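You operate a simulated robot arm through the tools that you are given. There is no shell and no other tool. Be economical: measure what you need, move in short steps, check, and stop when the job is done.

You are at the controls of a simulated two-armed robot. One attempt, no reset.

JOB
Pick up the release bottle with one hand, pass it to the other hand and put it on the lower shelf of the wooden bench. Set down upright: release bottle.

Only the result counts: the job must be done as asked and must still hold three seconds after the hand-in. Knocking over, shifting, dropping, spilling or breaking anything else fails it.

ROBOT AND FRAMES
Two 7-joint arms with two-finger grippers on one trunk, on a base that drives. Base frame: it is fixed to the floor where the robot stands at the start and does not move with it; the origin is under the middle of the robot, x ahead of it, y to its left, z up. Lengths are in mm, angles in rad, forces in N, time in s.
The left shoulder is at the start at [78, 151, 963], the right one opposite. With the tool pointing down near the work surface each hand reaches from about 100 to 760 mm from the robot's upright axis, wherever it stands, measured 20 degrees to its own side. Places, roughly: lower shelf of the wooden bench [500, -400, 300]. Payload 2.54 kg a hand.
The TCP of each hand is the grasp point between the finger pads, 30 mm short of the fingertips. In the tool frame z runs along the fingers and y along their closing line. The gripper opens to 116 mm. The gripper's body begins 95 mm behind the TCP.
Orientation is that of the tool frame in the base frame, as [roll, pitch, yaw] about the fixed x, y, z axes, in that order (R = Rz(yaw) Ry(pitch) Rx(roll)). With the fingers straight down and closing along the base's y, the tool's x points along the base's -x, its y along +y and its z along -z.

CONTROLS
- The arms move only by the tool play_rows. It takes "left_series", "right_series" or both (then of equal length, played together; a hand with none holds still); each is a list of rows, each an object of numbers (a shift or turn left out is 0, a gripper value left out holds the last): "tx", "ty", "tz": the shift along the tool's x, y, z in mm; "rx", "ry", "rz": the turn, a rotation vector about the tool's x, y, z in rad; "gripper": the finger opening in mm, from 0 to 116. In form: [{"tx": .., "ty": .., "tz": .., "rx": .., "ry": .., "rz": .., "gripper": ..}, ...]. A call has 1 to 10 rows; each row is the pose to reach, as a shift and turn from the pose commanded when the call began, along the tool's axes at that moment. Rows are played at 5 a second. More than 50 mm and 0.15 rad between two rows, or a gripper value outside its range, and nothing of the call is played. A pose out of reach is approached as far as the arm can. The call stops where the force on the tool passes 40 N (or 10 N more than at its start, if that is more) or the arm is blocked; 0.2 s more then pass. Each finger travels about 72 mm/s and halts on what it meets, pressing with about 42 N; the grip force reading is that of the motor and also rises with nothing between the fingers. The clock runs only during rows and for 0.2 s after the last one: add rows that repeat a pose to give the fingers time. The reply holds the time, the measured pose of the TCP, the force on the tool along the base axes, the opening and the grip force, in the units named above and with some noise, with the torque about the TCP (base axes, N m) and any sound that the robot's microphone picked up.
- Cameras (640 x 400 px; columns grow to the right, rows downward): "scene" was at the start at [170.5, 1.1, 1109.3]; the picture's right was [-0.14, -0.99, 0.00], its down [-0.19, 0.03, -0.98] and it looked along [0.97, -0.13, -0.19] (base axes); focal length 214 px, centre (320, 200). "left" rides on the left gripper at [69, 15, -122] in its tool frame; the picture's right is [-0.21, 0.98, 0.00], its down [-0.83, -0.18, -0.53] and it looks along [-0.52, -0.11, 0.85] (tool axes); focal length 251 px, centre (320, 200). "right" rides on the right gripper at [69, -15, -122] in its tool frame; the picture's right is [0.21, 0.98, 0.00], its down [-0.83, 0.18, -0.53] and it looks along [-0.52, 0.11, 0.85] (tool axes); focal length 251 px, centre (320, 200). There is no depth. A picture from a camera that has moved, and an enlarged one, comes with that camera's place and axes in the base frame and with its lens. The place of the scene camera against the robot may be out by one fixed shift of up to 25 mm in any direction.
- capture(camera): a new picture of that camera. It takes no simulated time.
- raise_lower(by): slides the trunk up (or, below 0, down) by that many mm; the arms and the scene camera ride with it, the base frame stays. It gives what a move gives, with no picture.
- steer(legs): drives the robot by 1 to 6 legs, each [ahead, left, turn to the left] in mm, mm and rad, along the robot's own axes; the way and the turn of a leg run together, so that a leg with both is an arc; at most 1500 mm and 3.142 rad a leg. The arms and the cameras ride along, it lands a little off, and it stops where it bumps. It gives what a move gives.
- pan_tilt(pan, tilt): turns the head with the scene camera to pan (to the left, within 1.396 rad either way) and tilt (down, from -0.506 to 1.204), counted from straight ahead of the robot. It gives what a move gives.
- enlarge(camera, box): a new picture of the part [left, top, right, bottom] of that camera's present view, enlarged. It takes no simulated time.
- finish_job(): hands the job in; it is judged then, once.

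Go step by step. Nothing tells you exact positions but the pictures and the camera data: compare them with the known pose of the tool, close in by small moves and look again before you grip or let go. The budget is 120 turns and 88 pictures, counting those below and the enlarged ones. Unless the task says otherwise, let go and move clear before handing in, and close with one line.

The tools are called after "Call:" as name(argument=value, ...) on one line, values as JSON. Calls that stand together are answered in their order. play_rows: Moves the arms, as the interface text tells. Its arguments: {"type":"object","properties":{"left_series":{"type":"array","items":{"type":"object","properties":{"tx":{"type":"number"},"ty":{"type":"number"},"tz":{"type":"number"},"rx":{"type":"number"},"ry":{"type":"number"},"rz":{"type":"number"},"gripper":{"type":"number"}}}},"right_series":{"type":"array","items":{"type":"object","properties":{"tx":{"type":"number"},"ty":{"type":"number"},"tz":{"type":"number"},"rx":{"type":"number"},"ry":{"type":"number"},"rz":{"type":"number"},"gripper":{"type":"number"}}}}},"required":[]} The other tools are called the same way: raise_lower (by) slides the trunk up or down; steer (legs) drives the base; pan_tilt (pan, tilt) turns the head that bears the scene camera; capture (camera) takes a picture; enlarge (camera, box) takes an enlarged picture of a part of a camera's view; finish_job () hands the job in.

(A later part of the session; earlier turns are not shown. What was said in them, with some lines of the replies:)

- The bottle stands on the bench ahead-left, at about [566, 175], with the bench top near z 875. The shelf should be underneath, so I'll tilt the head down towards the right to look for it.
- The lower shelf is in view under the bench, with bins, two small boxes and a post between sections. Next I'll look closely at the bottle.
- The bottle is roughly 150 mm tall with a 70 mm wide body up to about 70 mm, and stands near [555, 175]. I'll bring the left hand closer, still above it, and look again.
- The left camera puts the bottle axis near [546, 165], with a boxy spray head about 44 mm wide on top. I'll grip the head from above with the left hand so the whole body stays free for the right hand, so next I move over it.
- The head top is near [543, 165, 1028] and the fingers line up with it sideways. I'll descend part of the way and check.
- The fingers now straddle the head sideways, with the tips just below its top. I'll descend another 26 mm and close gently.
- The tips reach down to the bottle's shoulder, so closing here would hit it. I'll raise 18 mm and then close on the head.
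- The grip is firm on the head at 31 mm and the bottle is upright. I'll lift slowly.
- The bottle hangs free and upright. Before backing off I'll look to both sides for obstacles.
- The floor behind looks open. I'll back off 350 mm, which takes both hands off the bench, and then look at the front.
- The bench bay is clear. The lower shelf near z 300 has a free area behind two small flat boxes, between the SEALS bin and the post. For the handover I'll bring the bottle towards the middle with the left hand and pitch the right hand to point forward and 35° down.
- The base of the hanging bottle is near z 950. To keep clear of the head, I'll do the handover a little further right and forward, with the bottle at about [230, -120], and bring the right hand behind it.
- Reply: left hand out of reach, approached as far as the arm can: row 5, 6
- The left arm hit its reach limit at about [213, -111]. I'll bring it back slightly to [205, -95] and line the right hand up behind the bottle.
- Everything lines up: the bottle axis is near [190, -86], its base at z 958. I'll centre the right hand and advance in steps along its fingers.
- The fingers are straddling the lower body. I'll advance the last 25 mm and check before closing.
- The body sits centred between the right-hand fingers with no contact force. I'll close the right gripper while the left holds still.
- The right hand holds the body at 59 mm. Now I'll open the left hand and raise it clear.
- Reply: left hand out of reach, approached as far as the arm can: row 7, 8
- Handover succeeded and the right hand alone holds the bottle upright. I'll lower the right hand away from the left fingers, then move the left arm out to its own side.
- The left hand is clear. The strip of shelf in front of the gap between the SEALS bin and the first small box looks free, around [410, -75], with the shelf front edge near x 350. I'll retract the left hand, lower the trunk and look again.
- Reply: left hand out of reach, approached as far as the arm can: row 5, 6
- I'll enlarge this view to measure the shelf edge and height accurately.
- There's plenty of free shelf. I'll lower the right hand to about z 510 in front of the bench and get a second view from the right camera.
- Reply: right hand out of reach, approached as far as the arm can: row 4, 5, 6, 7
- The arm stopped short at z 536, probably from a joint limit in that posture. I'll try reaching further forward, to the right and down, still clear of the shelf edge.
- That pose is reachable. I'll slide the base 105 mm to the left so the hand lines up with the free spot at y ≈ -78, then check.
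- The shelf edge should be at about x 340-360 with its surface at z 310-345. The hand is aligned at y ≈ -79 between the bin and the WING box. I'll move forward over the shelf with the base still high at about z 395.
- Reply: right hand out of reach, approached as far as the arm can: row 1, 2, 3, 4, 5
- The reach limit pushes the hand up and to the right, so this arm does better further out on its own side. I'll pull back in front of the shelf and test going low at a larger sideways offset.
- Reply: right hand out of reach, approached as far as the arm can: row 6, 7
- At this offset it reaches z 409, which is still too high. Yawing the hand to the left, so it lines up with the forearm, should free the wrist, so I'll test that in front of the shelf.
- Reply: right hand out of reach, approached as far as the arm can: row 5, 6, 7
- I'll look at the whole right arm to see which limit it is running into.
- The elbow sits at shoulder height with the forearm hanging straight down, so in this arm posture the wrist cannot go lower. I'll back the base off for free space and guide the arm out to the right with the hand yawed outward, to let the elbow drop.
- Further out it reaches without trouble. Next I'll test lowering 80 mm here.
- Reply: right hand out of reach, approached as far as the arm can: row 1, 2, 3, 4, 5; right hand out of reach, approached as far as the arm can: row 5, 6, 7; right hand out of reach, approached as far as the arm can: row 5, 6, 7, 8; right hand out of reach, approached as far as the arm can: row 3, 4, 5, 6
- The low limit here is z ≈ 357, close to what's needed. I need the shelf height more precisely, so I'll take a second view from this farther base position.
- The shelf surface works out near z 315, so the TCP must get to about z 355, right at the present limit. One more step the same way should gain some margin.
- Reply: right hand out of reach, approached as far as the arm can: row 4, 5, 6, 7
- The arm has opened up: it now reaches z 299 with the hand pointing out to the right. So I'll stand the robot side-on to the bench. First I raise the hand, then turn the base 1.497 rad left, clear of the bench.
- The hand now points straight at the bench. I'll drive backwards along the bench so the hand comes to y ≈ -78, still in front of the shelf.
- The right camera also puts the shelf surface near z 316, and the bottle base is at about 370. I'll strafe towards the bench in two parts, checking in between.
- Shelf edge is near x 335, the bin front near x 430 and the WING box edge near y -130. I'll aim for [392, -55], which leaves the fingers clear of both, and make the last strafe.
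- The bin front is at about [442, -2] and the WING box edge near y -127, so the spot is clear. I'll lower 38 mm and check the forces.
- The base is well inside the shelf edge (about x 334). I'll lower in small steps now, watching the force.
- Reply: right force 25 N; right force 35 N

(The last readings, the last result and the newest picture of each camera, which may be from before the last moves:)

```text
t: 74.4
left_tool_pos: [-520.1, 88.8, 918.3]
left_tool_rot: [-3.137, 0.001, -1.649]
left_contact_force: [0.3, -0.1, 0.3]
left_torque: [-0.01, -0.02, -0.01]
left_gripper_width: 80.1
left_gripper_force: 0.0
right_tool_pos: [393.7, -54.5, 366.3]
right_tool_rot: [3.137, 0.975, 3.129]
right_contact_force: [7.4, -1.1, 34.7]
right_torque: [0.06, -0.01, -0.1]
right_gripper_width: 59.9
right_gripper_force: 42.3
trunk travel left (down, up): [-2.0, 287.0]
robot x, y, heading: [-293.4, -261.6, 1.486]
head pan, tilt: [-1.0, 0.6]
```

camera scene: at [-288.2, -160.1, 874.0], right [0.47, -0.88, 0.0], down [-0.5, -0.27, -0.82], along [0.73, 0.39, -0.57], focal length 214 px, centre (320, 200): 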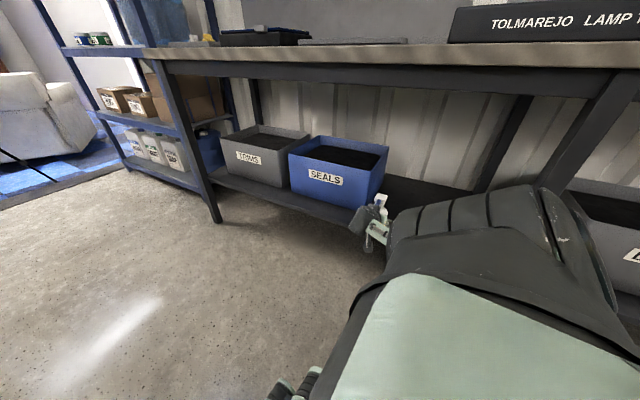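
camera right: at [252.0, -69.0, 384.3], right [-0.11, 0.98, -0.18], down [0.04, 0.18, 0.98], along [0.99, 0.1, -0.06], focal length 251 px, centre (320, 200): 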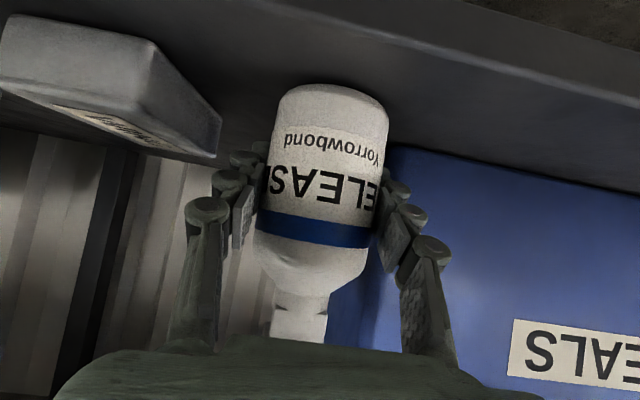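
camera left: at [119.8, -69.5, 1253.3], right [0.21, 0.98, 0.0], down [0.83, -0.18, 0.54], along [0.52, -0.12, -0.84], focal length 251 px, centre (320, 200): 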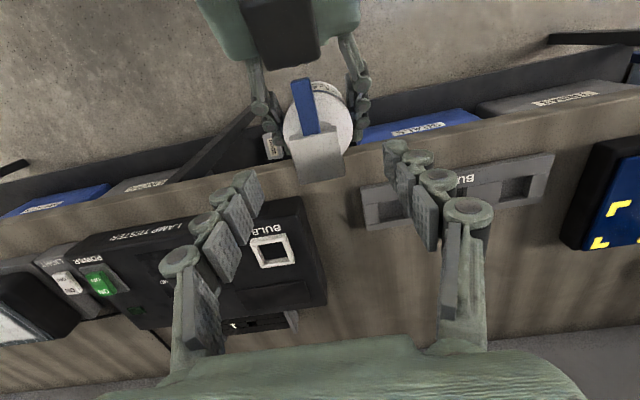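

Contact appeared at TCP z ≈ 368, a bit sooner than expected. I'll back off slightly and check whether it's the bottle base that touches.

Call:
play_rows(right_series=[{"tx": -4, "tz": -2.8}, {"tx": -4.9, "tz": -3.4}, {"tx": -4.9, "tz": -3.4}])

Call:
capture(camera="right")

Call:
enlarge(camera="scene", box=[320, 160, 420, 240])

```text
t: 75.2
left_tool_pos: [-518.3, 89.5, 919.7]
left_tool_rot: [-3.138, 0.002, -1.651]
left_contact_force: [-0.4, 0.4, -0.3]
left_torque: [0.03, -0.02, 0.03]
left_gripper_width: 80.1
left_gripper_force: 0.1
right_tool_pos: [391.6, -54.1, 366.7]
right_tool_rot: [-3.138, 0.964, 3.134]
right_contact_force: [7.2, 2.6, 17.3]
right_torque: [0.24, -0.74, -0.01]
right_gripper_width: 59.6
right_gripper_force: 41.8
trunk travel left (down, up): [-2.0, 287.0]
robot x, y, heading: [-297.0, -264.6, 1.484]
head pan, tilt: [-1.0, 0.6]
```

```text
25 pictures are left
camera right: at [252.1, -68.4, 379.9], right [-0.11, 0.98, -0.18], down [0.04, 0.18, 0.98], along [0.99, 0.1, -0.05], focal length 251 px, centre (320, 200)
```

right: 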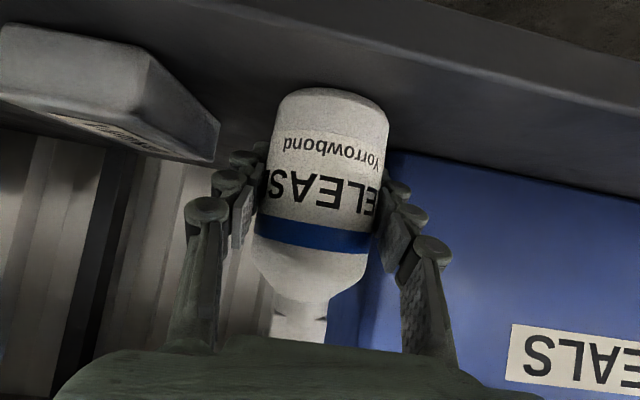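

```text
5.00 times, centred on (370, 200) of scene
camera zoom: at [-202.0, -137.7, 874.3], right [0.47, -0.88, 0.0], down [-0.5, -0.27, -0.83], along [0.73, 0.39, -0.56], focal length 1072 px, centre (70, 200)
```

zoom: 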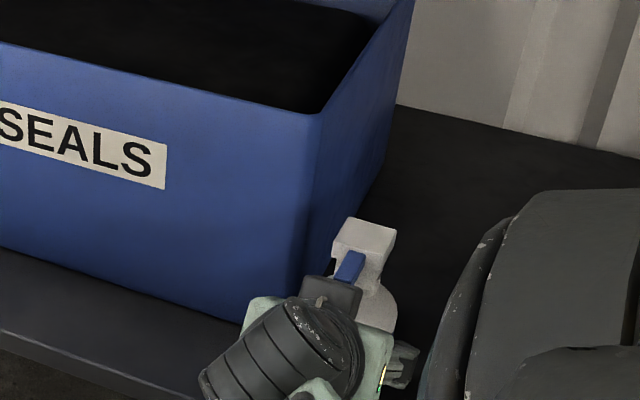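

The bottle has slid up about 2 mm in the grip, so its base is on the shelf and it stands straight. I'll relieve the pressure by 1 mm and open the fingers slowly.

Call:
play_rows(right_series=[{"tx": -0.8, "tz": -0.6}, {"tx": -0.8, "tz": -0.6}])

```text
t: 75.8
left_tool_pos: [-518.1, 88.6, 919.0]
left_tool_rot: [-3.138, 0.003, -1.652]
left_contact_force: [-0.1, 0.0, 0.1]
left_torque: [-0.02, -0.01, 0.01]
left_gripper_width: 80.2
left_gripper_force: 0.0
right_tool_pos: [391.5, -56.0, 367.0]
right_tool_rot: [-3.139, 0.961, 3.134]
right_contact_force: [5.0, 3.2, 14.2]
right_torque: [0.11, -0.58, 0.01]
right_gripper_width: 59.6
right_gripper_force: 42.2
trunk travel left (down, up): [-2.0, 287.0]
robot x, y, heading: [-295.4, -258.4, 1.49]
head pan, tilt: [-1.0, 0.6]
```

Call:
play_rows(right_series=[{"tx": -1.6, "tz": -1.1}, {"tx": -2.4, "tz": -1.7}, {"tx": -2.4, "tz": -1.7}])

Call:
capture(camera="right")

```text
t: 76.6
left_tool_pos: [-516.8, 90.3, 918.6]
left_tool_rot: [3.142, -0.001, -1.652]
left_contact_force: [0.2, -0.8, 0.3]
left_torque: [-0.03, 0.02, -0.01]
left_gripper_width: 80.0
left_gripper_force: 0.1
right_tool_pos: [390.4, -55.4, 367.9]
right_tool_rot: [-3.135, 0.956, 3.135]
right_contact_force: [-1.4, 0.6, 1.7]
right_torque: [0.06, -0.05, 0.03]
right_gripper_width: 60.0
right_gripper_force: 42.0
trunk travel left (down, up): [-2.0, 287.0]
robot x, y, heading: [-298.6, -262.1, 1.491]
head pan, tilt: [-1.0, 0.6]
```

```text
23 pictures are left
camera right: at [251.3, -68.9, 381.2], right [-0.11, 0.98, -0.18], down [0.04, 0.18, 0.98], along [0.99, 0.1, -0.06], focal length 251 px, centre (320, 200)
```

right: 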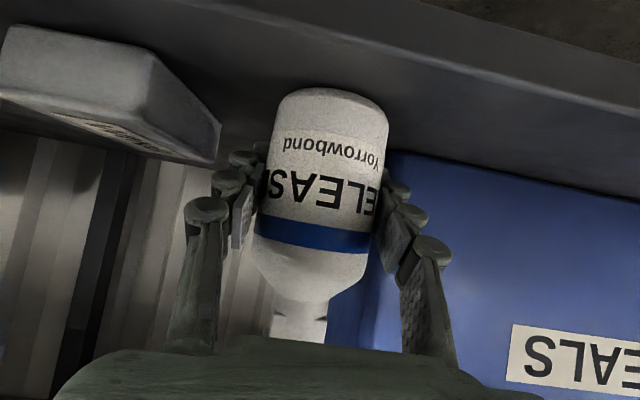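

Contact is now light at 1.7 N and the bottle stands upright on the shelf. I'll open the fingers slowly.

Call:
play_rows(right_series=[{"gripper": 63}, {"gripper": 67}, {"gripper": 72}, {"gripper": 78}, {"gripper": 84}, {"gripper": 84}])

Call:
capture(camera="right")

```text
t: 78.0
left_tool_pos: [-517.2, 89.8, 919.3]
left_tool_rot: [3.141, -0.003, -1.651]
left_contact_force: [0.9, 0.2, -0.4]
left_torque: [-0.01, -0.01, -0.01]
left_gripper_width: 79.9
left_gripper_force: 0.0
right_tool_pos: [391.6, -54.6, 368.3]
right_tool_rot: [-3.138, 0.96, 3.137]
right_contact_force: [-0.3, 0.0, 0.0]
right_torque: [0.01, -0.02, 0.0]
right_gripper_width: 84.0
right_gripper_force: 0.1
trunk travel left (down, up): [-2.0, 287.0]
robot x, y, heading: [-292.6, -257.8, 1.49]
head pan, tilt: [-1.0, 0.6]
```

```text
22 pictures are left
camera right: at [252.3, -68.6, 382.4], right [-0.11, 0.98, -0.18], down [0.04, 0.18, 0.98], along [0.99, 0.1, -0.06], focal length 251 px, centre (320, 200)
```

right: 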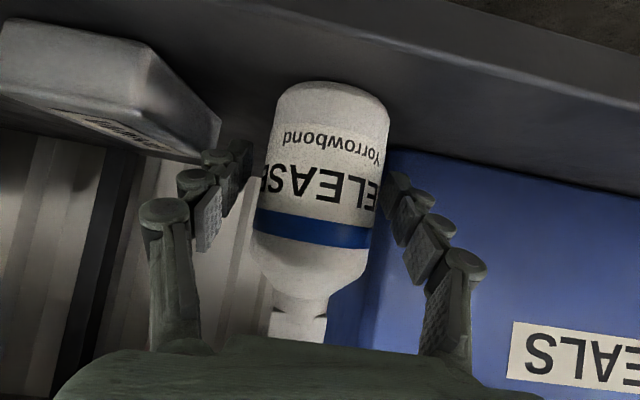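

The bottle stands free on the shelf. I'll open a bit more, then withdraw straight back from the bench by strafing the base away.

Call:
play_rows(right_series=[{"gripper": 90}, {"gripper": 98, "ty": 2}, {"gripper": 98, "ty": 2}])

Call:
steer(legs=[[-12, 150, 0]])

Call:
capture(camera="right")

Call:
enlarge(camera="scene", box=[280, 120, 480, 260])

```text
t: 78.8
left_tool_pos: [-517.0, 89.2, 920.1]
left_tool_rot: [-3.14, 0.001, -1.652]
left_contact_force: [1.0, -0.6, -0.3]
left_torque: [0.0, 0.01, 0.01]
left_gripper_width: 80.0
left_gripper_force: 0.0
right_tool_pos: [391.7, -53.1, 368.0]
right_tool_rot: [-3.137, 0.96, 3.132]
right_contact_force: [0.2, 0.9, 0.0]
right_torque: [0.03, -0.03, 0.0]
right_gripper_width: 98.1
right_gripper_force: 0.1
trunk travel left (down, up): [-2.0, 287.0]
robot x, y, heading: [-292.7, -259.5, 1.488]
head pan, tilt: [-1.0, 0.6]
```

```text
t: 80.9
left_tool_pos: [-667.3, 89.4, 919.6]
left_tool_rot: [-3.14, 0.0, -1.652]
left_contact_force: [0.0, -0.4, 0.9]
left_torque: [-0.01, -0.02, 0.01]
left_gripper_width: 79.9
left_gripper_force: 0.0
right_tool_pos: [242.9, -52.3, 368.0]
right_tool_rot: [-3.138, 0.96, 3.132]
right_contact_force: [0.7, -0.6, 0.5]
right_torque: [-0.01, 0.0, -0.04]
right_gripper_width: 97.8
right_gripper_force: 0.0
trunk travel left (down, up): [-2.0, 287.0]
robot x, y, heading: [-443.8, -262.2, 1.486]
head pan, tilt: [-1.0, 0.6]
```

```text
21 pictures are left
camera right: at [103.4, -66.4, 382.4], right [-0.11, 0.98, -0.18], down [0.04, 0.18, 0.98], along [0.99, 0.1, -0.06], focal length 251 px, centre (320, 200)
```

right: 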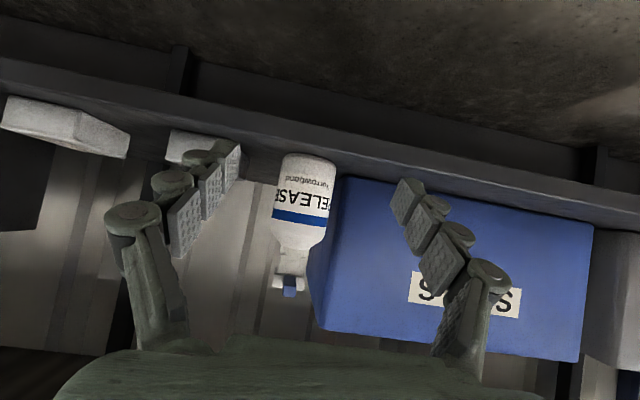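

```text
2.86 times, centred on (380, 190) of scene
camera zoom: at [-349.7, -137.2, 874.1], right [0.47, -0.88, 0.0], down [-0.5, -0.27, -0.83], along [0.73, 0.39, -0.56], focal length 613 px, centre (149, 229)
```

zoom: 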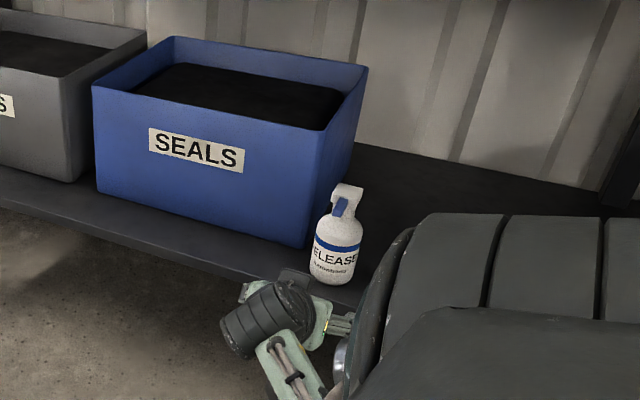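

The bottle stands upright on the lower shelf, both hands are empty and clear, and nothing else was disturbed. I'm handing the job in.

Call:
finish_job()

```text
The job is handed in.
```

The left hand picked up the release bottle and passed it to the right hand. The right hand set it upright on the lower shelf of the wooden bench, in front of the SEALS bin.
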